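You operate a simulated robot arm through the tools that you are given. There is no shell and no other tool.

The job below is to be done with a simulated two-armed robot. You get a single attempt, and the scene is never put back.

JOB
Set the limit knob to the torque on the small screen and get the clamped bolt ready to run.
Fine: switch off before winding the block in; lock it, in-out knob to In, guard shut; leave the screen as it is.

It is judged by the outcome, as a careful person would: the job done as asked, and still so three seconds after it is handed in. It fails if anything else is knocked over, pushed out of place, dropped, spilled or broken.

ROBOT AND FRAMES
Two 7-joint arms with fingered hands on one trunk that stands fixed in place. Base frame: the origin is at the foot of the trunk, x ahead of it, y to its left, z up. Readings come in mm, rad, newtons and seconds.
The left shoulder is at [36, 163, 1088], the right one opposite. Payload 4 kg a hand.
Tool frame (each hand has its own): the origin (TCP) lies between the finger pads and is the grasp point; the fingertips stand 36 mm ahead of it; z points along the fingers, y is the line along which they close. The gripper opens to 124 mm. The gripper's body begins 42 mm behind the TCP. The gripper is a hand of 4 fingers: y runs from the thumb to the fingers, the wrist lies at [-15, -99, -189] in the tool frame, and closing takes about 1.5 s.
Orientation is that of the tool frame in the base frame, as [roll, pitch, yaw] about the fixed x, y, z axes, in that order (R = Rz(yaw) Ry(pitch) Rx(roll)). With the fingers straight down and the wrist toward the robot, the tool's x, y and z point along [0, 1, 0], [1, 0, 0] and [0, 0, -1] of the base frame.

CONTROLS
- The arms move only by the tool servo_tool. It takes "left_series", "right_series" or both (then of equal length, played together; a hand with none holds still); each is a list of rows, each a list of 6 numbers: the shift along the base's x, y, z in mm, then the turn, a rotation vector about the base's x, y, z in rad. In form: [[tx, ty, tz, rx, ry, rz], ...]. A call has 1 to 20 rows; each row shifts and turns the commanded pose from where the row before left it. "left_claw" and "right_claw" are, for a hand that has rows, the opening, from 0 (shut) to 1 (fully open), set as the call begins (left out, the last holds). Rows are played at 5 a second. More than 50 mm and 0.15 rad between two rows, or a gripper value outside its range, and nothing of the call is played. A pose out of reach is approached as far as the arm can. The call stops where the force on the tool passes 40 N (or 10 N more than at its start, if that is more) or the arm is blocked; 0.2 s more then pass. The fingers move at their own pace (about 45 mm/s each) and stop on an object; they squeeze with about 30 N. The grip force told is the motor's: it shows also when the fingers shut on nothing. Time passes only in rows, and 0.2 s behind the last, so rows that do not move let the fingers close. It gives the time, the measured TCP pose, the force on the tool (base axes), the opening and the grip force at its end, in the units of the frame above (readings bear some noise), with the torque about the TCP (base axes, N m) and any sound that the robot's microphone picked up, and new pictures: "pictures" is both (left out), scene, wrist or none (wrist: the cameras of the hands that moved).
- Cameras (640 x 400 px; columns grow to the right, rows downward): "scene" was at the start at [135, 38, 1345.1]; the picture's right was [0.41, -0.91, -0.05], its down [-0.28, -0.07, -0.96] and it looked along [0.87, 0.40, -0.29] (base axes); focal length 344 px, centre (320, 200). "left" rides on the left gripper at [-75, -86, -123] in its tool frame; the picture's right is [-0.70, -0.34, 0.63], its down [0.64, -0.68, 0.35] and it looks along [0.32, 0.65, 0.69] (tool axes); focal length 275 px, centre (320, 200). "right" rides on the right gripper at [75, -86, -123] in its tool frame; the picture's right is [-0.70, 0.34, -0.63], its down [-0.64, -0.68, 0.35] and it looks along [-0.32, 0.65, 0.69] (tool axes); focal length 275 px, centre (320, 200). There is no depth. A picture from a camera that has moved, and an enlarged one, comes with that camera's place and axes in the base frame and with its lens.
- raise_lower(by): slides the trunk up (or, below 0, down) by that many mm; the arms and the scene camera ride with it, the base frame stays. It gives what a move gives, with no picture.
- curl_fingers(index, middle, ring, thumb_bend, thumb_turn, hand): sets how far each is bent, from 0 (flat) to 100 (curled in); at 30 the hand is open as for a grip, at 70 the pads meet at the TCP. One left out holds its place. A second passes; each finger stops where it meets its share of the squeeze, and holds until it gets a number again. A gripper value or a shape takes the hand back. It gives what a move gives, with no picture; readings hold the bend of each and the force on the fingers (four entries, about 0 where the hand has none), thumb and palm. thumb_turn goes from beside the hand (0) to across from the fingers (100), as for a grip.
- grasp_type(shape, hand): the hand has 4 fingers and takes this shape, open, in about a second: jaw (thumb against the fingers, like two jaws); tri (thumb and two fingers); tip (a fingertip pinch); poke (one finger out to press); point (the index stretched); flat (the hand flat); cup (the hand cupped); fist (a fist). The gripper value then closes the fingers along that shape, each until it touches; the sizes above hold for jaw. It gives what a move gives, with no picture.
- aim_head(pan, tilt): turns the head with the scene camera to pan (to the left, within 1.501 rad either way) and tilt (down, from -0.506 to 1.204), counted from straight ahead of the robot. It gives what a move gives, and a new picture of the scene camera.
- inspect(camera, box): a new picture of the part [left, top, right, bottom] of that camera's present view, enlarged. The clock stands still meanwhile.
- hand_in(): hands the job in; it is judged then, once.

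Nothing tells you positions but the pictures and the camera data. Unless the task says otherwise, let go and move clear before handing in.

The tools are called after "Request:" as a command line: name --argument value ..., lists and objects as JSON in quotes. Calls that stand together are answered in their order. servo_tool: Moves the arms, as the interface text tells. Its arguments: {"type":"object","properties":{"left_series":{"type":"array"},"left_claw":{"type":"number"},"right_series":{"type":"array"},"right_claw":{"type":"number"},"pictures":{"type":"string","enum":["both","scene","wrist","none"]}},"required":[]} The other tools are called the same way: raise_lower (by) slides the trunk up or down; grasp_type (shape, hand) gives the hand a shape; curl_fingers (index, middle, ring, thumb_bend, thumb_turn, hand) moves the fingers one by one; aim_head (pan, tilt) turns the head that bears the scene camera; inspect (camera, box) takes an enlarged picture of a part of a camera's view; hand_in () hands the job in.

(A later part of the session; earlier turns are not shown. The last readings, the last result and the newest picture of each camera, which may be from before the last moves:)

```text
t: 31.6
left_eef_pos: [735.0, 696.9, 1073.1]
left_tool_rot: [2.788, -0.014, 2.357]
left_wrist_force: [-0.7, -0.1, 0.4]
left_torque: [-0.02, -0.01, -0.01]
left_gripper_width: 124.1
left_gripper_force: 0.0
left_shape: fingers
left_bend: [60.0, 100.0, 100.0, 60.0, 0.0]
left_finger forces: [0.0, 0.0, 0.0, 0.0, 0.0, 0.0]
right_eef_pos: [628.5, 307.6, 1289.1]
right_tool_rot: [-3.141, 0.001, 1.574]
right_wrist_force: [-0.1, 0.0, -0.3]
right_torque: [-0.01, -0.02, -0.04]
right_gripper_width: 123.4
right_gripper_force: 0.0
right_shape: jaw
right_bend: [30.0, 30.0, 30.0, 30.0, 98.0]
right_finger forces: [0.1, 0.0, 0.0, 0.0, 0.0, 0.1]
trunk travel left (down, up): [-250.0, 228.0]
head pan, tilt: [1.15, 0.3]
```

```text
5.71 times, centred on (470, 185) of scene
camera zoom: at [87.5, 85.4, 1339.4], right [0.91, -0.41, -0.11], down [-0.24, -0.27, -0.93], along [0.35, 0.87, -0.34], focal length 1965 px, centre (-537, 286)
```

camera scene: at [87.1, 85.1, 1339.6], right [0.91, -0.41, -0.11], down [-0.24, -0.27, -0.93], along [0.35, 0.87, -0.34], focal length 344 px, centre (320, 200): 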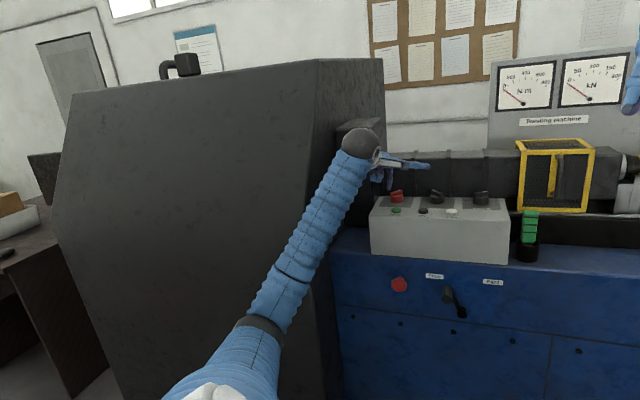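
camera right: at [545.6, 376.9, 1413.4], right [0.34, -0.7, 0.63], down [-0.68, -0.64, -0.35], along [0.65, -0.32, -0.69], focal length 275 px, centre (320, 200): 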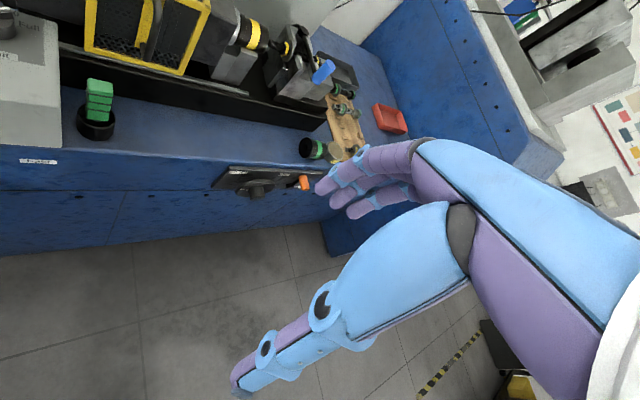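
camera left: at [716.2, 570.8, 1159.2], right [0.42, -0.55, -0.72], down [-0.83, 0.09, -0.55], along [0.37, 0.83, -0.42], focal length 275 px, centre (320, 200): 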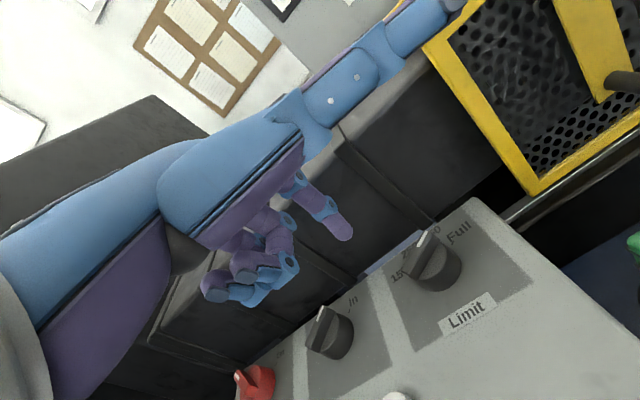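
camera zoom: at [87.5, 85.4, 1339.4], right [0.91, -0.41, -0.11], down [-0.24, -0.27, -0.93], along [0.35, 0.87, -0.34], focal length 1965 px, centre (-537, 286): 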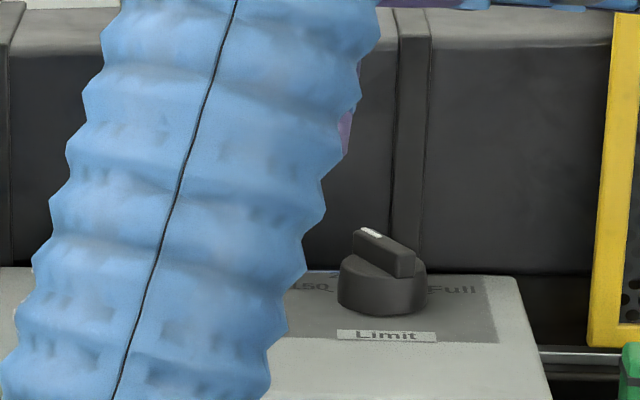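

It rests at 250, so the knob has detents and I overran one. I'll go to the other side of the near end and push back clockwise in very small steps, stopping as soon as the force drops.

Request:
servo_tool --left_series '[[19, -14, 0, 0, 0, 0], [18, -14, 0, 0, 0, 0], [0, 0, -20, 0, 0, 0], [0, 0, -15, 0, 0, 0], [0, 0, 0, 0, 0, 0]]' --pictures "none"

Request:
inspect --camera "left" --box '[300, 170, 460, 300]'

Request:
inspect --camera "scene" --box '[420, 130, 560, 220]'

```text
t: 32.8
left_eef_pos: [769.3, 669.6, 1040.3]
left_tool_rot: [2.786, -0.015, 2.358]
left_wrist_force: [-0.2, 0.2, 0.6]
left_torque: [-0.03, 0.0, 0.01]
left_gripper_width: 124.0
left_gripper_force: 0.1
left_shape: fingers
left_bend: [60.0, 100.0, 100.0, 60.0, 0.0]
left_finger forces: [0.1, 0.0, 0.0, 0.0, 0.0, 0.0]
right_eef_pos: [628.2, 306.3, 1289.7]
right_tool_rot: [-3.141, -0.001, 1.574]
right_wrist_force: [0.7, -0.3, -0.9]
right_torque: [0.01, -0.02, 0.02]
right_gripper_width: 123.6
right_gripper_force: 0.0
right_shape: jaw
right_bend: [30.0, 30.0, 30.0, 30.0, 98.0]
right_finger forces: [0.1, 0.0, 0.1, 0.1, 0.0, 0.1]
trunk travel left (down, up): [-250.0, 228.0]
head pan, tilt: [1.15, 0.3]
```

```text
3.08 times, centred on (380, 235) of left
camera zoom: at [736.8, 529.2, 1124.5], right [0.42, -0.55, -0.72], down [-0.83, 0.09, -0.55], along [0.37, 0.83, -0.42], focal length 847 px, centre (135, 92)
```

zoom: 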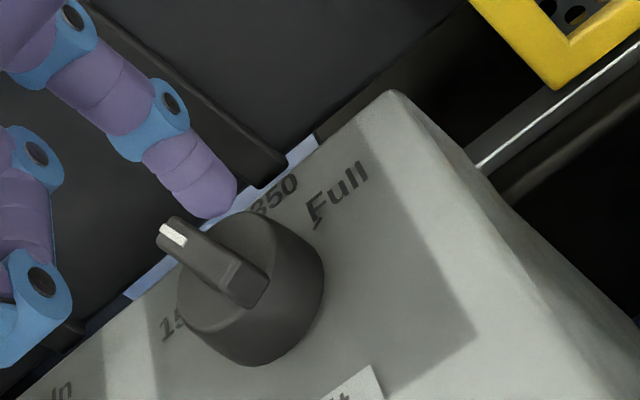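

```text
4.44 times, centred on (490, 175) of scene
camera zoom: at [87.2, 85.3, 1339.5], right [0.91, -0.41, -0.11], down [-0.24, -0.27, -0.93], along [0.35, 0.87, -0.34], focal length 1528 px, centre (-436, 311)
```

zoom: 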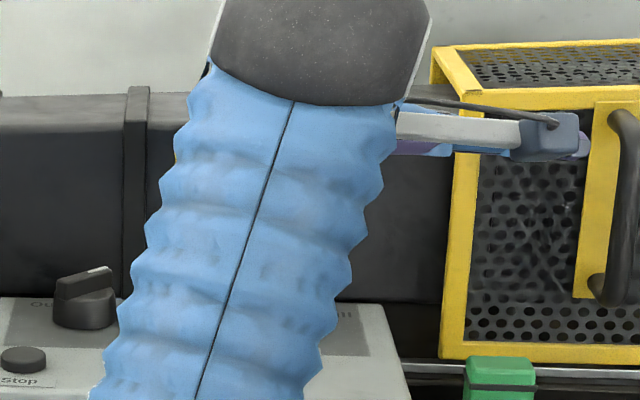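

The fingertip is right of the knob and 28 mm above pushing height. I'll lower it.

Request:
servo_tool --left_series '[[1, 0, -10, 0, 0, 0], [1, 0, -10, 0, 0, 0], [0, 0, -8, 0, 0, 0], [0, 0, 0, 0, 0, 0]]' --pictures "none"

Request:
inspect --camera "left" --box '[300, 170, 460, 300]'

```text
t: 33.8
left_eef_pos: [772.4, 669.7, 1012.3]
left_tool_rot: [2.787, -0.013, 2.358]
left_wrist_force: [1.3, -1.2, 0.8]
left_torque: [0.02, -0.06, -0.03]
left_gripper_width: 123.9
left_gripper_force: 0.8
left_shape: fingers
left_bend: [60.0, 100.0, 100.0, 60.0, 0.0]
left_finger forces: [1.6, 0.0, 0.0, 0.0, 0.0, 0.0]
right_eef_pos: [627.8, 306.8, 1288.9]
right_tool_rot: [3.141, 0.001, 1.575]
right_wrist_force: [0.0, -0.4, 0.6]
right_torque: [0.03, 0.02, 0.03]
right_gripper_width: 123.6
right_gripper_force: 0.1
right_shape: jaw
right_bend: [30.0, 30.0, 30.0, 30.0, 98.0]
right_finger forces: [0.0, 0.0, 0.0, 0.1, 0.0, 0.0]
trunk travel left (down, up): [-250.0, 228.0]
head pan, tilt: [1.15, 0.3]
```

```text
3.08 times, centred on (380, 235) of left
camera zoom: at [739.7, 527.6, 1096.5], right [0.42, -0.55, -0.72], down [-0.83, 0.09, -0.55], along [0.37, 0.83, -0.42], focal length 847 px, centre (135, 92)
```

zoom: 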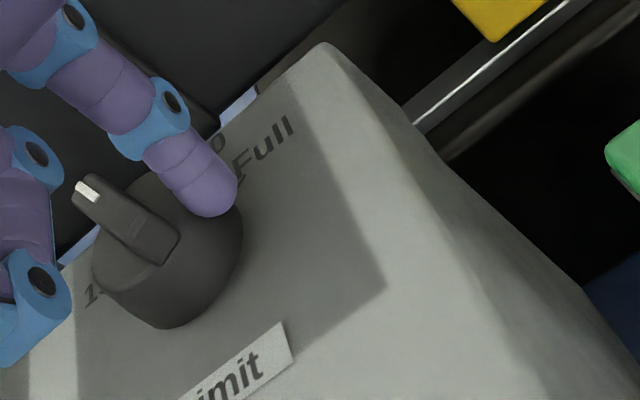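

Light contact. Pushing in 2 mm steps now.

Request:
servo_tool --left_series '[[-2, -0.4, 0, 0, 0, 0], [-2, -0.4, 0, 0, 0, 0]]' --pictures "none"

Request:
inspect --camera "left" --box '[300, 170, 460, 300]'

```text
t: 34.4
left_eef_pos: [769.1, 668.1, 1012.4]
left_tool_rot: [2.787, -0.014, 2.355]
left_wrist_force: [2.2, -4.0, 1.1]
left_torque: [-0.06, -0.11, -0.19]
left_gripper_width: 123.5
left_gripper_force: 2.6
left_shape: fingers
left_bend: [59.0, 100.0, 100.0, 60.0, 0.0]
left_finger forces: [4.8, 0.0, 0.0, 0.0, 0.0, 0.1]
right_eef_pos: [628.4, 307.5, 1289.6]
right_tool_rot: [-3.14, -0.002, 1.574]
right_wrist_force: [-0.3, -0.6, 0.5]
right_torque: [0.01, -0.02, -0.01]
right_gripper_width: 123.7
right_gripper_force: 0.0
right_shape: jaw
right_bend: [30.0, 30.0, 30.0, 30.0, 98.0]
right_finger forces: [0.0, 0.1, 0.1, 0.0, 0.0, 0.0]
trunk travel left (down, up): [-250.0, 228.0]
head pan, tilt: [1.15, 0.3]
```

```text
3.08 times, centred on (380, 235) of left
camera zoom: at [736.3, 526.9, 1096.3], right [0.42, -0.55, -0.72], down [-0.83, 0.09, -0.55], along [0.37, 0.83, -0.42], focal length 847 px, centre (135, 92)
```

zoom: 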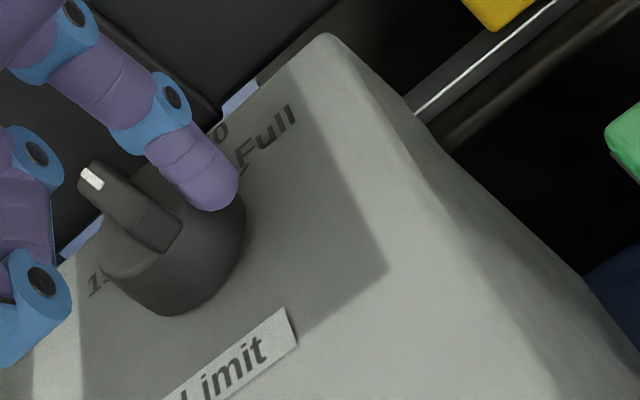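

Request:
servo_tool --left_series '[[-1.5, -0.2, 0, 0, 0, 0], [-1.5, -0.2, 0, 0, 0, 0]]' --pictures "none"

Request:
inspect --camera "left" --box '[300, 170, 460, 300]'

```text
t: 35.0
left_eef_pos: [766.1, 668.6, 1012.0]
left_tool_rot: [2.786, -0.014, 2.355]
left_wrist_force: [3.1, -6.5, 0.3]
left_torque: [-0.15, -0.1, -0.25]
left_gripper_width: 123.3
left_gripper_force: 2.7
left_shape: fingers
left_bend: [60.0, 100.0, 100.0, 60.0, 0.0]
left_finger forces: [6.6, 0.1, 0.0, 0.0, 0.0, 0.0]
right_eef_pos: [628.0, 306.7, 1289.0]
right_tool_rot: [-3.141, 0.001, 1.575]
right_wrist_force: [0.0, 0.4, 0.4]
right_torque: [0.01, 0.04, 0.0]
right_gripper_width: 123.6
right_gripper_force: 0.0
right_shape: jaw
right_bend: [30.0, 30.0, 30.0, 30.0, 98.0]
right_finger forces: [0.0, 0.0, 0.0, 0.0, 0.0, 0.0]
trunk travel left (down, up): [-250.0, 228.0]
head pan, tilt: [1.15, 0.3]
```

```text
3.08 times, centred on (380, 235) of left
camera zoom: at [733.1, 526.0, 1096.6], right [0.42, -0.55, -0.72], down [-0.83, 0.09, -0.55], along [0.37, 0.83, -0.42], focal length 847 px, centre (135, 92)
```

zoom: 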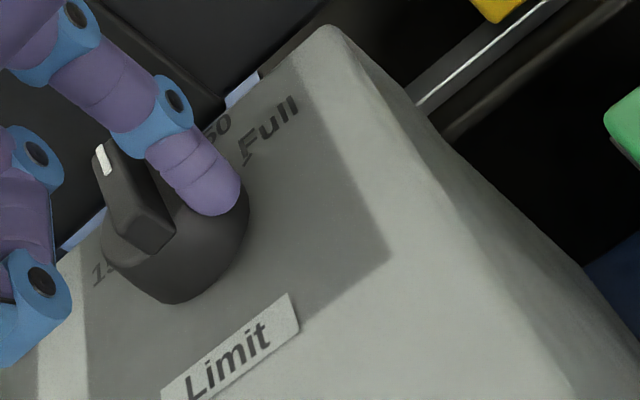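

Request:
servo_tool --left_series '[[-1.5, 0, 0, 0, 0, 0], [0, 0, 0, 0, 0, 0]]' --pictures "none"

Request:
inspect --camera "left" --box '[300, 170, 460, 300]'

```text
t: 35.6
left_eef_pos: [765.3, 667.9, 1012.7]
left_tool_rot: [2.787, -0.014, 2.356]
left_wrist_force: [4.0, -7.8, -0.4]
left_torque: [-0.16, -0.13, -0.32]
left_gripper_width: 122.9
left_gripper_force: 4.0
left_shape: fingers
left_bend: [60.0, 100.0, 100.0, 60.0, 0.0]
left_finger forces: [7.9, 0.1, 0.0, 0.0, 0.0, 0.0]
right_eef_pos: [627.9, 305.8, 1288.3]
right_tool_rot: [3.141, -0.001, 1.573]
right_wrist_force: [-0.8, -0.1, -0.3]
right_torque: [-0.02, -0.01, -0.02]
right_gripper_width: 123.8
right_gripper_force: 0.0
right_shape: jaw
right_bend: [30.0, 30.0, 30.0, 30.0, 98.0]
right_finger forces: [0.0, 0.1, 0.0, 0.0, 0.0, 0.0]
trunk travel left (down, up): [-250.0, 228.0]
head pan, tilt: [1.15, 0.3]
```

```text
3.08 times, centred on (380, 235) of left
camera zoom: at [731.5, 525.8, 1096.7], right [0.42, -0.55, -0.72], down [-0.83, 0.09, -0.55], along [0.37, 0.83, -0.42], focal length 847 px, centre (135, 92)
```

zoom: 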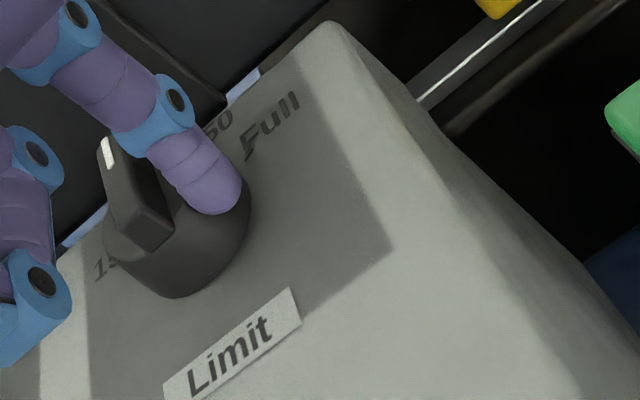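

Still climbing (7.9 N). Another small step.

Request:
servo_tool --left_series '[[-1.5, 0.2, 0, 0, 0, 0], [0, 0, 0, 0, 0, 0]]' --pictures "none"

Request:
inspect --camera "left" --box '[300, 170, 460, 300]'

```text
t: 36.2
left_eef_pos: [763.5, 667.9, 1012.6]
left_tool_rot: [2.788, -0.015, 2.357]
left_wrist_force: [4.8, -8.1, -1.1]
left_torque: [-0.23, -0.07, -0.4]
left_gripper_width: 122.8
left_gripper_force: 4.4
left_shape: fingers
left_bend: [61.0, 100.0, 100.0, 60.0, 0.0]
left_finger forces: [9.5, 0.1, 0.1, 0.1, 0.0, 0.0]
right_eef_pos: [629.1, 306.4, 1288.6]
right_tool_rot: [3.141, -0.001, 1.573]
right_wrist_force: [0.7, 0.2, -0.9]
right_torque: [0.02, -0.01, -0.01]
right_gripper_width: 123.5
right_gripper_force: 0.2
right_shape: jaw
right_bend: [30.0, 30.0, 30.0, 30.0, 98.0]
right_finger forces: [0.0, 0.0, 0.0, 0.0, 0.0, 0.1]
trunk travel left (down, up): [-250.0, 228.0]
head pan, tilt: [1.15, 0.3]
```

```text
3.08 times, centred on (380, 235) of left
camera zoom: at [730.3, 525.8, 1097.2], right [0.42, -0.55, -0.72], down [-0.83, 0.09, -0.55], along [0.37, 0.83, -0.42], focal length 847 px, centre (135, 92)
```

zoom: 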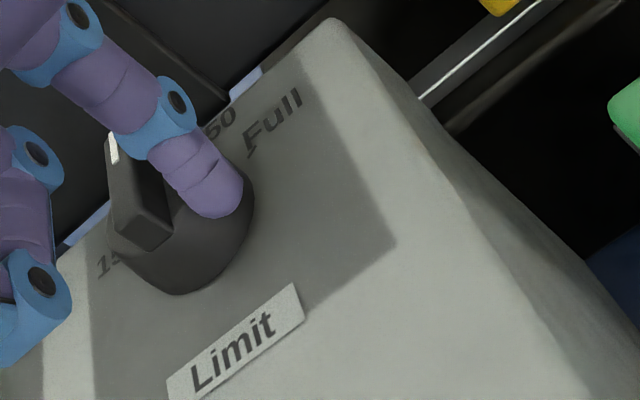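

Request:
servo_tool --left_series '[[-1.0, 0.7, 0, 0, 0, 0], [0, 0, 0, 0, 0, 0]]' --pictures "none"

Request:
inspect --camera "left" --box '[300, 170, 460, 300]'

```text
t: 36.8
left_eef_pos: [762.2, 667.8, 1013.6]
left_tool_rot: [2.786, -0.015, 2.357]
left_wrist_force: [2.8, -10.1, 1.5]
left_torque: [-0.21, -0.12, -0.36]
left_gripper_width: 122.4
left_gripper_force: 5.5
left_shape: fingers
left_bend: [62.0, 100.0, 100.0, 60.0, 0.0]
left_finger forces: [10.4, 0.0, 0.1, 0.0, 0.0, 0.1]
right_eef_pos: [629.5, 306.7, 1289.7]
right_tool_rot: [3.141, 0.001, 1.575]
right_wrist_force: [-0.3, -0.3, 0.5]
right_torque: [0.01, 0.01, 0.02]
right_gripper_width: 123.8
right_gripper_force: 0.0
right_shape: jaw
right_bend: [30.0, 30.0, 30.0, 30.0, 98.0]
right_finger forces: [0.1, 0.1, 0.1, 0.0, 0.1, 0.0]
trunk travel left (down, up): [-250.0, 228.0]
head pan, tilt: [1.15, 0.3]
```

```text
3.08 times, centred on (380, 235) of left
camera zoom: at [729.0, 526.6, 1097.7], right [0.42, -0.55, -0.72], down [-0.83, 0.09, -0.55], along [0.37, 0.83, -0.42], focal length 847 px, centre (135, 92)
```

zoom: 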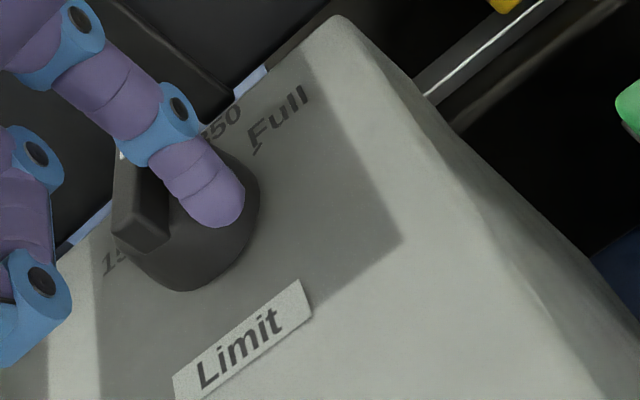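

Request:
servo_tool --left_series '[[-0.8, 0.8, 0, 0, 0, 0], [0, 0, 0, 0, 0, 0]]' --pictures "none"

Request:
inspect --camera "left" --box '[300, 170, 460, 300]'

```text
t: 37.4
left_eef_pos: [760.4, 670.2, 1015.2]
left_tool_rot: [2.785, -0.015, 2.357]
left_wrist_force: [1.0, -9.9, 4.3]
left_torque: [-0.19, -0.06, -0.31]
left_gripper_width: 122.7
left_gripper_force: 5.0
left_shape: fingers
left_bend: [64.0, 100.0, 100.0, 60.0, 0.0]
left_finger forces: [10.1, 0.0, 0.0, 0.0, 0.0, 0.0]
right_eef_pos: [627.8, 306.9, 1289.2]
right_tool_rot: [-3.141, -0.002, 1.574]
right_wrist_force: [-0.8, -0.9, 0.2]
right_torque: [-0.01, -0.01, -0.01]
right_gripper_width: 123.5
right_gripper_force: 0.0
right_shape: jaw
right_bend: [30.0, 30.0, 30.0, 30.0, 98.0]
right_finger forces: [0.1, 0.0, 0.1, 0.0, 0.0, 0.0]
trunk travel left (down, up): [-250.0, 228.0]
head pan, tilt: [1.15, 0.3]
```

```text
3.08 times, centred on (380, 235) of left
camera zoom: at [727.6, 527.8, 1098.2], right [0.42, -0.55, -0.72], down [-0.83, 0.09, -0.55], along [0.37, 0.83, -0.42], focal length 847 px, centre (135, 92)
```

zoom: 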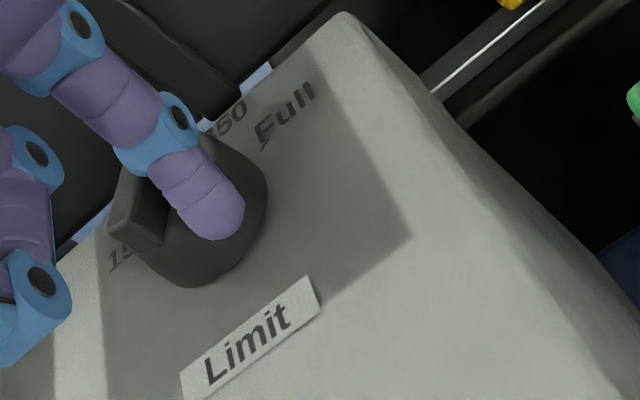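

Request:
servo_tool --left_series '[[-0.8, 0.6, -1, 0, 0, 0], [0, 0, 0, 0, 0, 0]]' --pictures "none"

Request:
inspect --camera "left" --box '[300, 170, 460, 300]'

Request:
inspect --camera "scene" --box '[420, 130, 560, 220]'

```text
t: 38.0
left_eef_pos: [759.3, 670.1, 1013.9]
left_tool_rot: [2.783, -0.015, 2.358]
left_wrist_force: [-0.9, -9.1, 8.5]
left_torque: [-0.1, -0.2, -0.27]
left_gripper_width: 122.8
left_gripper_force: 6.3
left_shape: fingers
left_bend: [64.0, 100.0, 100.0, 60.0, 0.0]
left_finger forces: [12.3, 0.0, 0.0, 0.0, 0.0, 0.0]
right_eef_pos: [627.2, 305.5, 1289.6]
right_tool_rot: [3.14, -0.002, 1.576]
right_wrist_force: [0.3, 0.9, 0.1]
right_torque: [0.05, 0.0, 0.0]
right_gripper_width: 123.8
right_gripper_force: 0.1
right_shape: jaw
right_bend: [30.0, 30.0, 30.0, 30.0, 98.0]
right_finger forces: [0.1, 0.0, 0.0, 0.0, 0.0, 0.1]
trunk travel left (down, up): [-250.0, 228.0]
head pan, tilt: [1.15, 0.3]
```

```text
3.08 times, centred on (380, 235) of left
camera zoom: at [726.5, 527.9, 1097.6], right [0.42, -0.55, -0.72], down [-0.83, 0.09, -0.55], along [0.37, 0.83, -0.42], focal length 847 px, centre (135, 92)
```

zoom: 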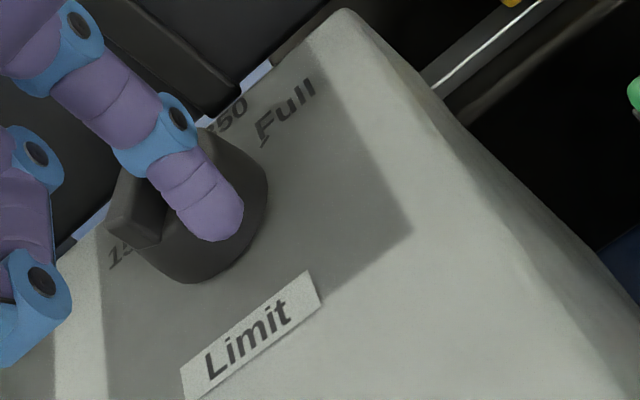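

```text
4.44 times, centred on (490, 175) of scene
camera zoom: at [86.6, 83.8, 1339.7], right [0.91, -0.41, -0.11], down [-0.24, -0.27, -0.93], along [0.35, 0.87, -0.34], focal length 1528 px, centre (-436, 311)
```

zoom: 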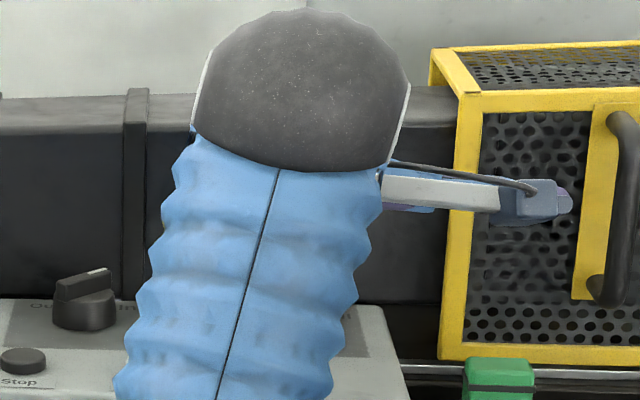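

Request:
inspect --camera "left" --box '[318, 190, 378, 240]'

```text
8.00 times, centred on (348, 215) of left
camera zoom: at [726.5, 527.9, 1097.6], right [0.42, -0.55, -0.72], down [-0.83, 0.09, -0.55], along [0.37, 0.83, -0.42], focal length 2202 px, centre (96, 80)
```

zoom: 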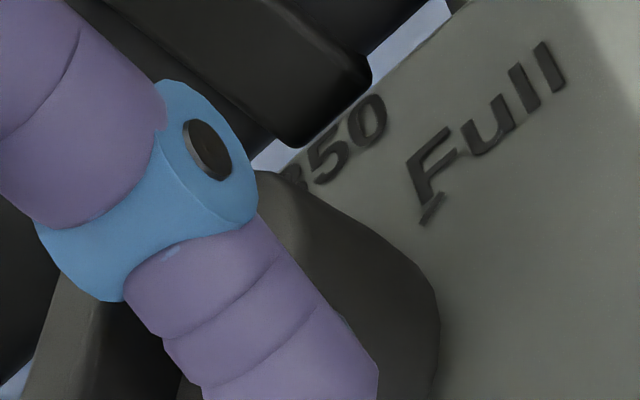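

The wing seems right at the detent's crest. One more small step.

Request:
servo_tool --left_series '[[-0.8, 0.8, 0.5, 0, 0, 0], [0, 0, 0, 0, 0, 0]]' --pictures "none"

Request:
inspect --camera "left" --box '[300, 170, 460, 300]'

```text
t: 38.6
left_eef_pos: [759.9, 669.5, 1014.1]
left_tool_rot: [2.785, -0.015, 2.358]
left_wrist_force: [-1.2, -9.4, 7.8]
left_torque: [-0.12, -0.19, -0.23]
left_gripper_width: 122.5
left_gripper_force: 5.9
left_shape: fingers
left_bend: [64.0, 100.0, 100.0, 60.0, 0.0]
left_finger forces: [12.6, 0.0, 0.1, 0.0, 0.0, 0.0]
right_eef_pos: [627.3, 305.5, 1290.0]
right_tool_rot: [3.141, -0.003, 1.574]
right_wrist_force: [-0.3, 0.2, -1.2]
right_torque: [0.01, 0.02, -0.02]
right_gripper_width: 123.8
right_gripper_force: 0.0
right_shape: jaw
right_bend: [30.0, 30.0, 30.0, 30.0, 98.0]
right_finger forces: [0.0, 0.0, 0.0, 0.0, 0.0, 0.0]
trunk travel left (down, up): [-250.0, 228.0]
head pan, tilt: [1.15, 0.3]
```

```text
3.08 times, centred on (380, 235) of left
camera zoom: at [726.0, 528.2, 1097.7], right [0.42, -0.55, -0.72], down [-0.83, 0.09, -0.55], along [0.37, 0.83, -0.42], focal length 847 px, centre (135, 92)
```

zoom: 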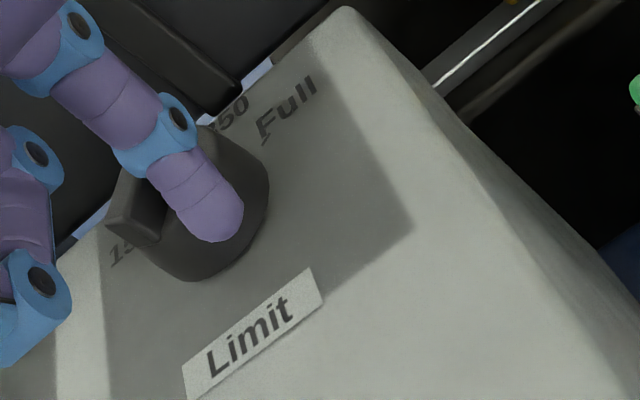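

Request:
servo_tool --left_series '[[-0.8, 1.2, 0, 0, 0, 0], [0, 0, 0, 0, 0, 0]]' --pictures "none"

Request:
inspect --camera "left" --box '[300, 170, 460, 300]'

```text
t: 39.2
left_eef_pos: [756.7, 670.7, 1013.4]
left_tool_rot: [2.785, -0.015, 2.359]
left_wrist_force: [-2.9, -9.3, 7.8]
left_torque: [-0.05, -0.14, -0.2]
left_gripper_width: 122.7
left_gripper_force: 6.2
left_shape: fingers
left_bend: [65.0, 100.0, 100.0, 60.0, 0.0]
left_finger forces: [12.7, 0.0, 0.0, 0.1, 0.1, 0.1]
right_eef_pos: [627.3, 305.4, 1289.7]
right_tool_rot: [-3.141, -0.003, 1.574]
right_wrist_force: [0.1, -0.3, 0.9]
right_torque: [0.01, 0.0, 0.01]
right_gripper_width: 123.6
right_gripper_force: 0.0
right_shape: jaw
right_bend: [30.0, 30.0, 30.0, 30.0, 98.0]
right_finger forces: [0.0, 0.0, 0.0, 0.0, 0.0, 0.0]
trunk travel left (down, up): [-250.0, 228.0]
head pan, tilt: [1.15, 0.3]
```

```text
3.08 times, centred on (380, 235) of left
camera zoom: at [724.7, 529.8, 1097.8], right [0.42, -0.55, -0.72], down [-0.83, 0.09, -0.55], along [0.37, 0.83, -0.42], focal length 847 px, centre (135, 92)
```

zoom: 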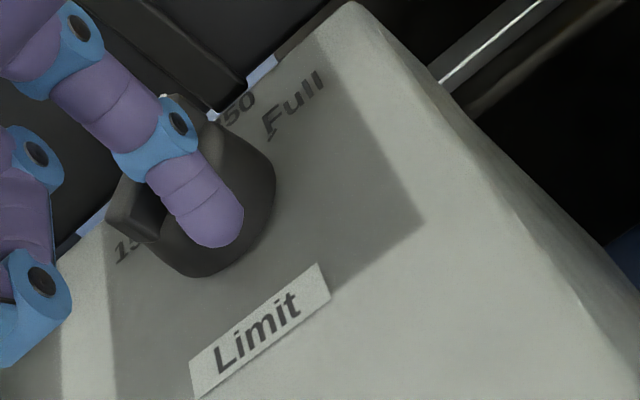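

The pointer's white tip is reappearing near 350. I'll back the finger away and see where the knob settles.

Request:
servo_tool --left_series '[[1, -5, 2, 0, 0, 0], [0, -4, 10, 0, 0, 0], [0, 0, 25, 0, 0, 0], [-10, 10, 25, 0, 0, 0], [0, 0, 0, 0, 0, 0]]' --pictures "none"

Request:
inspect --camera "left" --box '[360, 180, 520, 310]'

Request:
inspect --camera "scene" --box '[420, 130, 560, 220]'

```text
t: 40.4
left_eef_pos: [750.2, 673.4, 1074.1]
left_tool_rot: [2.787, -0.014, 2.356]
left_wrist_force: [0.5, 0.1, 0.1]
left_torque: [-0.04, -0.03, 0.01]
left_gripper_width: 124.0
left_gripper_force: 0.2
left_shape: fingers
left_bend: [60.0, 100.0, 100.0, 60.0, 0.0]
left_finger forces: [0.1, 0.1, 0.0, 0.1, 0.1, 0.0]
right_eef_pos: [628.8, 306.4, 1288.4]
right_tool_rot: [3.141, 0.001, 1.574]
right_wrist_force: [0.3, 0.0, -0.9]
right_torque: [-0.03, -0.02, 0.0]
right_gripper_width: 123.5
right_gripper_force: 0.0
right_shape: jaw
right_bend: [30.0, 30.0, 30.0, 30.0, 98.0]
right_finger forces: [0.1, 0.0, 0.0, 0.0, 0.1, 0.0]
trunk travel left (down, up): [-250.0, 228.0]
head pan, tilt: [1.15, 0.3]
```

```text
3.08 times, centred on (440, 245) of left
camera zoom: at [716.8, 531.6, 1158.0], right [0.42, -0.55, -0.72], down [-0.83, 0.09, -0.55], along [0.37, 0.83, -0.42], focal length 847 px, centre (-49, 62)
```

zoom: 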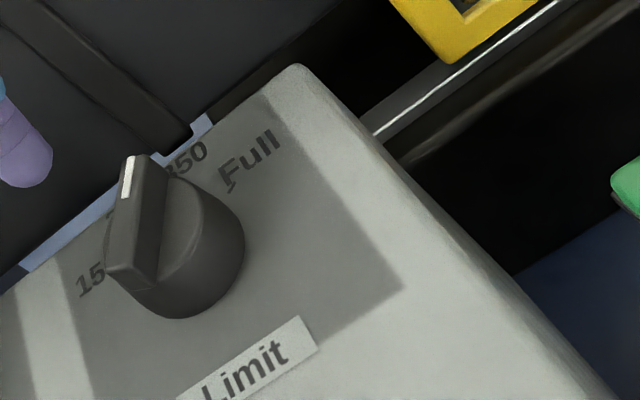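

```text
4.44 times, centred on (490, 175) of scene
camera zoom: at [87.8, 85.1, 1339.4], right [0.91, -0.41, -0.11], down [-0.24, -0.27, -0.93], along [0.35, 0.87, -0.34], focal length 1528 px, centre (-436, 311)
```

zoom: 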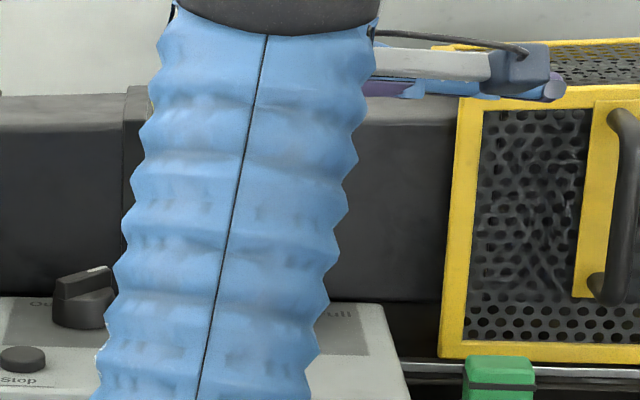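

The pointer rests at about +14°, between Full and 350 (350 is about +26°), so friction holds it a bit short. I'll return to the left side of the near end and nudge it counter-clockwise in tiny steps.

Request:
servo_tool --left_series '[[-2, 20, 0, 0, 0, 0], [-2, 21, 0, 0, 0, 0], [0, 0, -25, 0, 0, 0], [0, 0, -20, 0, 0, 0], [0, 0, -10, 0, 0, 0], [0, 0, -7, 0, 0, 0], [0, 0, 0, 0, 0, 0]]' --pictures "none"

Request:
inspect --camera "left" --box '[300, 170, 460, 300]'

```text
t: 42.0
left_eef_pos: [745.7, 714.6, 1011.9]
left_tool_rot: [2.786, -0.017, 2.359]
left_wrist_force: [-0.1, 0.7, 0.2]
left_torque: [-0.01, 0.03, 0.0]
left_gripper_width: 124.4
left_gripper_force: 0.0
left_shape: fingers
left_bend: [60.0, 100.0, 100.0, 60.0, 0.0]
left_finger forces: [0.1, 0.0, 0.0, 0.0, 0.0, 0.0]
right_eef_pos: [629.0, 306.9, 1289.3]
right_tool_rot: [3.141, 0.0, 1.576]
right_wrist_force: [-0.3, 0.4, 0.5]
right_torque: [0.0, -0.02, 0.0]
right_gripper_width: 123.9
right_gripper_force: 0.1
right_shape: jaw
right_bend: [30.0, 30.0, 30.0, 30.0, 98.0]
right_finger forces: [0.0, 0.1, 0.0, 0.0, 0.1, 0.0]
trunk travel left (down, up): [-250.0, 228.0]
head pan, tilt: [1.15, 0.3]
```

```text
3.08 times, centred on (380, 235) of left
camera zoom: at [712.5, 573.2, 1096.8], right [0.42, -0.55, -0.72], down [-0.83, 0.09, -0.55], along [0.37, 0.83, -0.42], focal length 847 px, centre (135, 92)
```

zoom: 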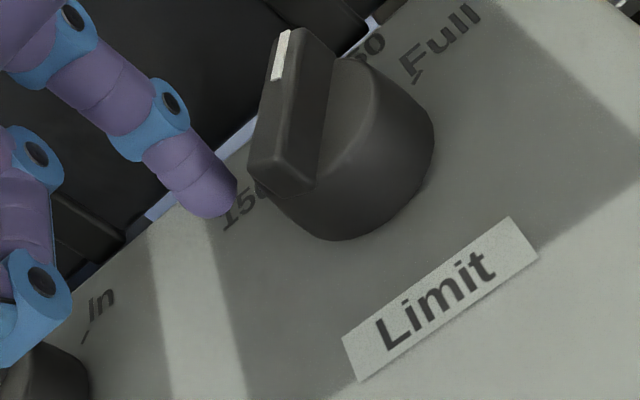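

Request:
servo_tool --left_series '[[-0.5, -3, 0, 0, 0, 0], [-0.5, -3, 0, 0, 0, 0], [0, 0, 0, 0, 0, 0]]' --pictures "none"

Request:
inspect --camera "left" --box '[300, 170, 460, 300]'

```text
t: 42.8
left_eef_pos: [744.3, 708.9, 1012.9]
left_tool_rot: [2.786, -0.015, 2.359]
left_wrist_force: [0.4, -0.6, 0.2]
left_torque: [-0.02, 0.01, 0.02]
left_gripper_width: 124.2
left_gripper_force: 0.0
left_shape: fingers
left_bend: [60.0, 100.0, 100.0, 60.0, 0.0]
left_finger forces: [0.0, 0.0, 0.0, 0.0, 0.0, 0.0]
right_eef_pos: [628.5, 306.4, 1289.8]
right_tool_rot: [3.141, 0.001, 1.575]
right_wrist_force: [0.7, 0.2, -0.3]
right_torque: [-0.01, 0.02, 0.0]
right_gripper_width: 123.7
right_gripper_force: 0.1
right_shape: jaw
right_bend: [30.0, 30.0, 30.0, 30.0, 98.0]
right_finger forces: [0.0, 0.0, 0.1, 0.0, 0.0, 0.1]
trunk travel left (down, up): [-250.0, 228.0]
head pan, tilt: [1.15, 0.3]
```

```text
3.08 times, centred on (380, 235) of left
camera zoom: at [711.9, 566.8, 1096.4], right [0.42, -0.55, -0.72], down [-0.83, 0.09, -0.55], along [0.37, 0.83, -0.42], focal length 847 px, centre (135, 92)
```

zoom: 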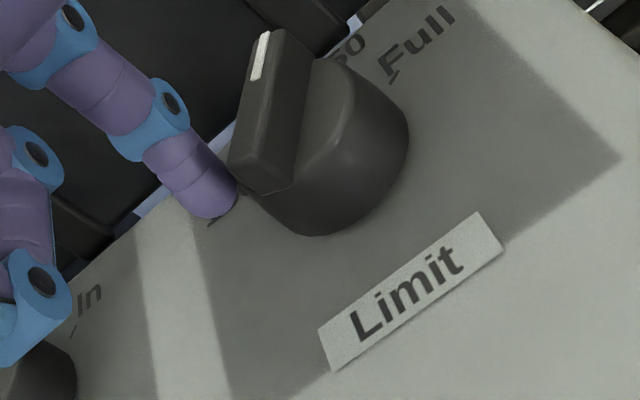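

Request:
servo_tool --left_series '[[-0.3, -1.5, 0, 0, 0, 0], [-0.3, -1.5, 0, 0, 0, 0], [0, 0, 0, 0, 0, 0]]' --pictures "none"

Request:
inspect --camera "left" --box '[300, 170, 460, 300]'

```text
t: 43.6
left_eef_pos: [742.8, 706.2, 1012.6]
left_tool_rot: [2.787, -0.016, 2.358]
left_wrist_force: [-0.4, 1.4, -0.8]
left_torque: [0.03, 0.02, 0.03]
left_gripper_width: 124.0
left_gripper_force: 0.5
left_shape: fingers
left_bend: [60.0, 100.0, 100.0, 60.0, 0.0]
left_finger forces: [0.4, 0.0, 0.1, 0.1, 0.0, 0.0]
right_eef_pos: [627.8, 306.8, 1289.6]
right_tool_rot: [-3.141, 0.001, 1.574]
right_wrist_force: [0.1, -0.7, 0.4]
right_torque: [0.01, 0.06, -0.01]
right_gripper_width: 123.4
right_gripper_force: 0.0
right_shape: jaw
right_bend: [30.0, 30.0, 30.0, 30.0, 98.0]
right_finger forces: [0.1, 0.0, 0.1, 0.1, 0.1, 0.0]
trunk travel left (down, up): [-250.0, 228.0]
head pan, tilt: [1.15, 0.3]
```

```text
3.08 times, centred on (380, 235) of left
camera zoom: at [711.1, 564.3, 1096.0], right [0.42, -0.55, -0.72], down [-0.83, 0.09, -0.55], along [0.37, 0.83, -0.42], focal length 847 px, centre (135, 92)
```

zoom: 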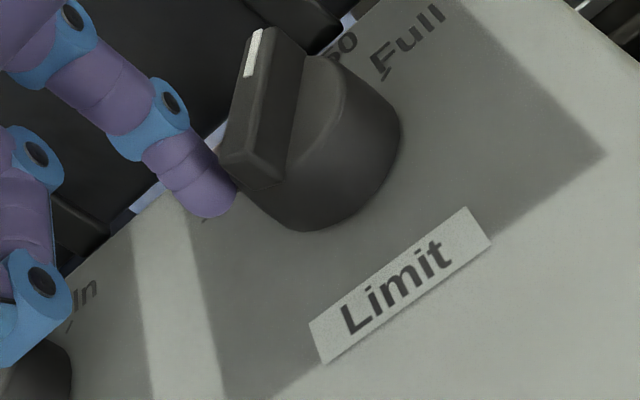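

Request:
servo_tool --left_series '[[-0.3, -1.2, 0, 0, 0, 0], [0, 0, 0, 0, 0, 0]]' --pictures "none"

Request:
inspect --camera "left" --box '[340, 170, 420, 235]'

```text
t: 44.2
left_eef_pos: [744.1, 704.9, 1012.0]
left_tool_rot: [2.786, -0.014, 2.357]
left_wrist_force: [-0.7, 1.2, -0.5]
left_torque: [0.04, -0.02, 0.06]
left_gripper_width: 124.4
left_gripper_force: 0.6
left_shape: fingers
left_bend: [59.0, 100.0, 100.0, 60.0, 0.0]
left_finger forces: [1.6, 0.0, 0.0, 0.0, 0.0, 0.1]
right_eef_pos: [627.4, 307.6, 1289.0]
right_tool_rot: [3.141, 0.002, 1.573]
right_wrist_force: [-0.3, 0.1, -0.3]
right_torque: [0.02, -0.04, 0.0]
right_gripper_width: 124.0
right_gripper_force: 0.0
right_shape: jaw
right_bend: [30.0, 30.0, 30.0, 30.0, 98.0]
right_finger forces: [0.0, 0.0, 0.0, 0.1, 0.0, 0.0]
trunk travel left (down, up): [-250.0, 228.0]
head pan, tilt: [1.15, 0.3]
```

```text
6.15 times, centred on (380, 202) of left
camera zoom: at [710.7, 562.9, 1095.7], right [0.42, -0.55, -0.72], down [-0.83, 0.09, -0.55], along [0.37, 0.83, -0.42], focal length 1694 px, centre (-49, 185)
```

zoom: 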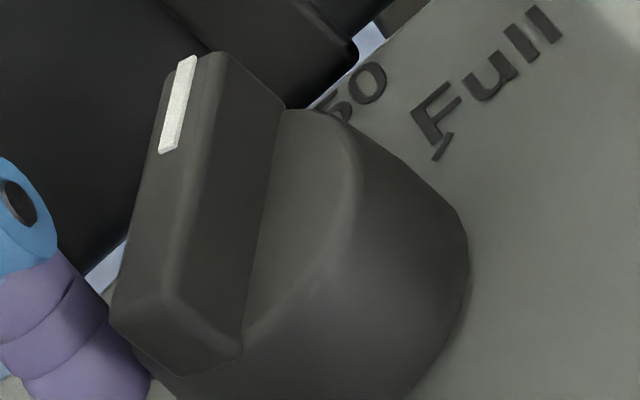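

Stripe direction now reads about +20°, with very little force needed. I'll nudge another ~1.2 mm.

Request:
servo_tool --left_series '[[-0.3, -1.2, 0, 0, 0, 0], [0, 0, 0, 0, 0, 0]]' --pictures "none"

Request:
inspect --camera "left" --box '[340, 170, 420, 235]'

```text
t: 44.8
left_eef_pos: [743.4, 703.4, 1011.1]
left_tool_rot: [2.788, -0.015, 2.358]
left_wrist_force: [-1.5, 2.8, -0.1]
left_torque: [0.06, -0.01, 0.15]
left_gripper_width: 124.8
left_gripper_force: 1.5
left_shape: fingers
left_bend: [59.0, 100.0, 100.0, 60.0, 0.0]
left_finger forces: [2.9, 0.0, 0.1, 0.0, 0.1, 0.0]
right_eef_pos: [626.9, 307.8, 1288.6]
right_tool_rot: [-3.141, 0.0, 1.574]
right_wrist_force: [0.6, 0.4, 0.3]
right_torque: [-0.02, -0.01, 0.03]
right_gripper_width: 123.7
right_gripper_force: 0.0
right_shape: jaw
right_bend: [30.0, 30.0, 30.0, 30.0, 98.0]
right_finger forces: [0.1, 0.0, 0.0, 0.0, 0.1, 0.1]
trunk travel left (down, up): [-250.0, 228.0]
head pan, tilt: [1.15, 0.3]
```

```text
6.15 times, centred on (380, 202) of left
camera zoom: at [710.3, 561.6, 1095.9], right [0.42, -0.55, -0.72], down [-0.83, 0.09, -0.55], along [0.37, 0.83, -0.42], focal length 1694 px, centre (-49, 185)
```

zoom: 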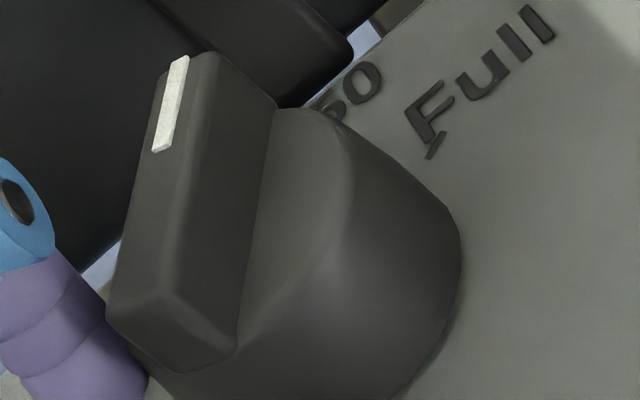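

Request:
servo_tool --left_series '[[-0.3, -1.2, 0, 0, 0, 0], [0, 0, 0, 0, 0, 0]]' --pictures "none"

Request:
inspect --camera "left" --box '[340, 170, 420, 235]'

```text
t: 45.4
left_eef_pos: [742.0, 701.6, 1012.0]
left_tool_rot: [2.785, -0.014, 2.358]
left_wrist_force: [-3.3, 5.0, 0.4]
left_torque: [0.07, 0.04, 0.15]
left_gripper_width: 125.1
left_gripper_force: 1.8
left_shape: fingers
left_bend: [59.0, 100.0, 100.0, 60.0, 0.0]
left_finger forces: [3.9, 0.0, 0.1, 0.0, 0.1, 0.0]
right_eef_pos: [627.4, 307.8, 1289.0]
right_tool_rot: [3.141, 0.0, 1.575]
right_wrist_force: [0.2, -0.2, 0.4]
right_torque: [0.03, -0.01, -0.01]
right_gripper_width: 123.4
right_gripper_force: 0.0
right_shape: jaw
right_bend: [30.0, 30.0, 30.0, 30.0, 98.0]
right_finger forces: [0.0, 0.0, 0.0, 0.1, 0.0, 0.1]
trunk travel left (down, up): [-250.0, 228.0]
head pan, tilt: [1.15, 0.3]
```

```text
6.15 times, centred on (380, 202) of left
camera zoom: at [709.4, 560.1, 1095.8], right [0.42, -0.55, -0.72], down [-0.83, 0.09, -0.55], along [0.37, 0.83, -0.42], focal length 1694 px, centre (-49, 185)
```

zoom: 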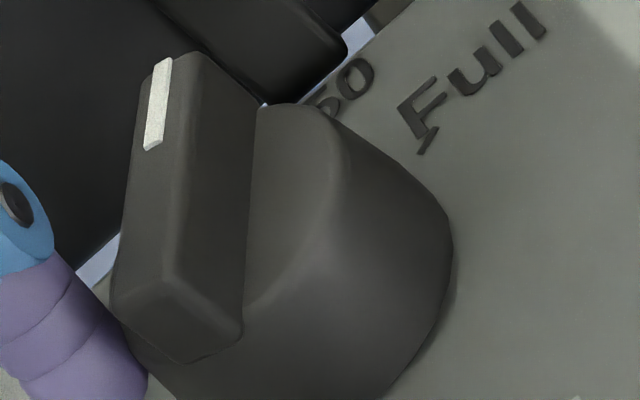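

The pointer reads about +24° now. I'll ease the finger off and check whether the knob stays.

Request:
servo_tool --left_series '[[0.5, 4, 0, 0, 0, 0], [0.5, 5, 0, 0, 0, 0], [0, 0, 0, 0, 0, 0]]' --pictures "none"

Request:
inspect --camera "left" --box '[340, 170, 420, 235]'

```text
t: 46.2
left_eef_pos: [745.0, 709.1, 1012.1]
left_tool_rot: [2.787, -0.015, 2.357]
left_wrist_force: [0.2, 0.3, 0.0]
left_torque: [0.01, -0.02, 0.04]
left_gripper_width: 124.0
left_gripper_force: 0.1
left_shape: fingers
left_bend: [60.0, 100.0, 100.0, 60.0, 0.0]
left_finger forces: [0.0, 0.1, 0.0, 0.0, 0.0, 0.0]
right_eef_pos: [629.2, 306.1, 1289.8]
right_tool_rot: [3.141, 0.0, 1.575]
right_wrist_force: [0.1, -0.5, -0.4]
right_torque: [-0.01, 0.02, 0.01]
right_gripper_width: 124.0
right_gripper_force: 0.1
right_shape: jaw
right_bend: [30.0, 30.0, 30.0, 30.0, 98.0]
right_finger forces: [0.0, 0.0, 0.1, 0.1, 0.0, 0.1]
trunk travel left (down, up): [-250.0, 228.0]
head pan, tilt: [1.15, 0.3]
```

```text
6.15 times, centred on (380, 202) of left
camera zoom: at [711.5, 568.2, 1096.3], right [0.42, -0.55, -0.72], down [-0.83, 0.09, -0.55], along [0.37, 0.83, -0.42], focal length 1694 px, centre (-49, 185)
```

zoom: 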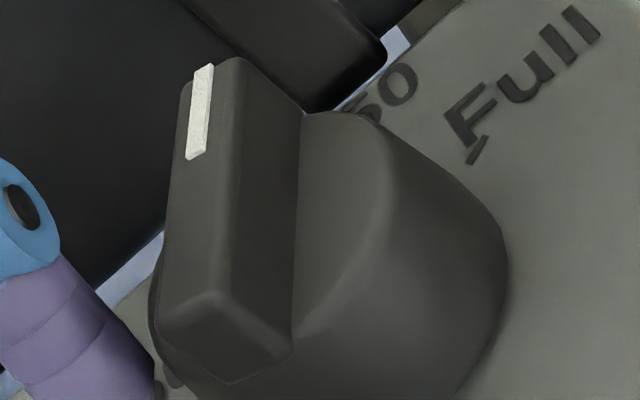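

The knob stays at about +23–24°, essentially on the 350 mark (about +25°). I'll raise the hand and look down from higher up to confirm.

Request:
servo_tool --left_series '[[-2, 2, 30, 0, 0, 0], [-10, 0, 45, 0, 0, 0], [-20, 0, 45, 0, 0, 0], [-20, 0, 45, 0, 0, 0], [-20, 0, 45, 0, 0, 0], [-20, 0, 40, 0, 0, 0], [0, 0, 0, 0, 0, 0]]' --pictures "wrist"

```text
t: 47.8
left_eef_pos: [652.0, 715.0, 1263.7]
left_tool_rot: [2.788, -0.015, 2.358]
left_wrist_force: [0.9, -0.3, 0.8]
left_torque: [0.06, 0.03, 0.01]
left_gripper_width: 124.1
left_gripper_force: 0.0
left_shape: fingers
left_bend: [60.0, 100.0, 100.0, 60.0, 0.0]
left_finger forces: [0.0, 0.0, 0.0, 0.0, 0.0, 0.1]
right_eef_pos: [628.7, 308.1, 1288.5]
right_tool_rot: [-3.141, 0.0, 1.576]
right_wrist_force: [-0.4, 0.3, -0.9]
right_torque: [0.02, 0.0, -0.03]
right_gripper_width: 123.7
right_gripper_force: 0.0
right_shape: jaw
right_bend: [30.0, 30.0, 30.0, 30.0, 98.0]
right_finger forces: [0.0, 0.0, 0.0, 0.0, 0.0, 0.0]
trunk travel left (down, up): [-250.0, 228.0]
head pan, tilt: [1.15, 0.3]
camera left: at [619.0, 572.6, 1346.8], right [0.42, -0.55, -0.72], down [-0.83, 0.09, -0.55], along [0.37, 0.83, -0.42], focal length 275 px, centre (320, 200)
```

left: 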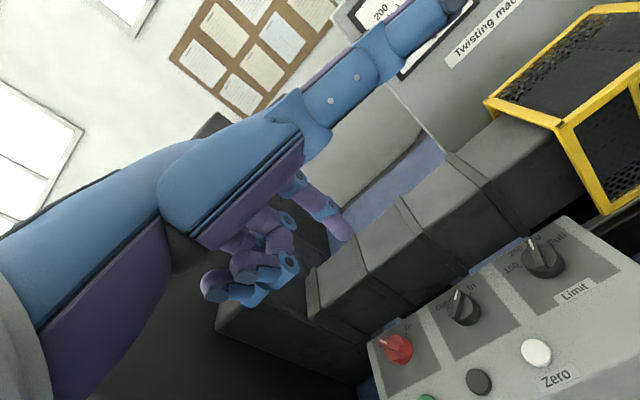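

Request:
inspect --camera "left" --box '[490, 220, 590, 290]'

Request:
inspect --camera "left" --box '[365, 275, 495, 370]'

```text
5.71 times, centred on (540, 255) of left
camera zoom: at [619.0, 572.6, 1346.8], right [0.42, -0.55, -0.72], down [-0.83, 0.09, -0.55], along [0.37, 0.83, -0.42], focal length 1573 px, centre (-937, -114)
```

zoom: 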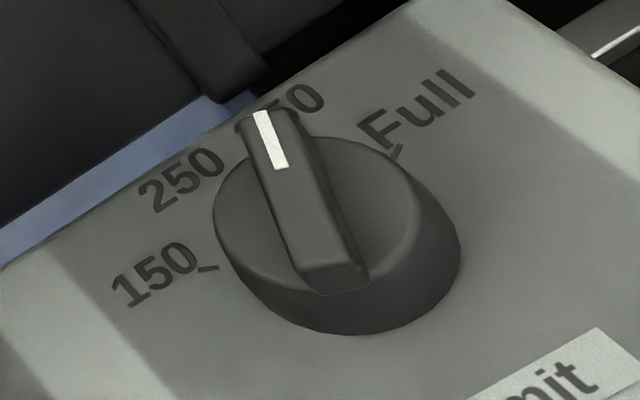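

```text
4.21 times, centred on (430, 322) of left
camera zoom: at [619.0, 572.6, 1346.8], right [0.42, -0.55, -0.72], down [-0.83, 0.09, -0.55], along [0.37, 0.83, -0.42], focal length 1159 px, centre (-143, -316)
```

zoom: 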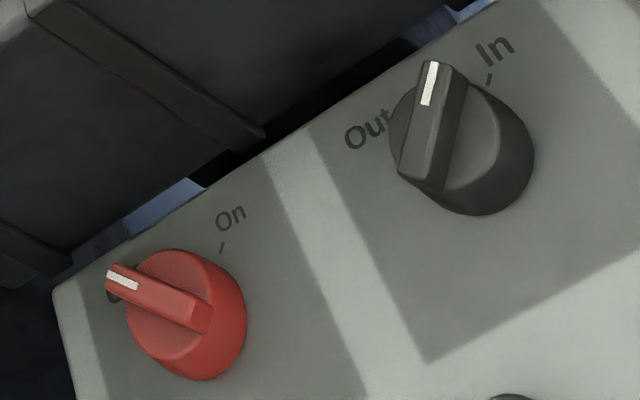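

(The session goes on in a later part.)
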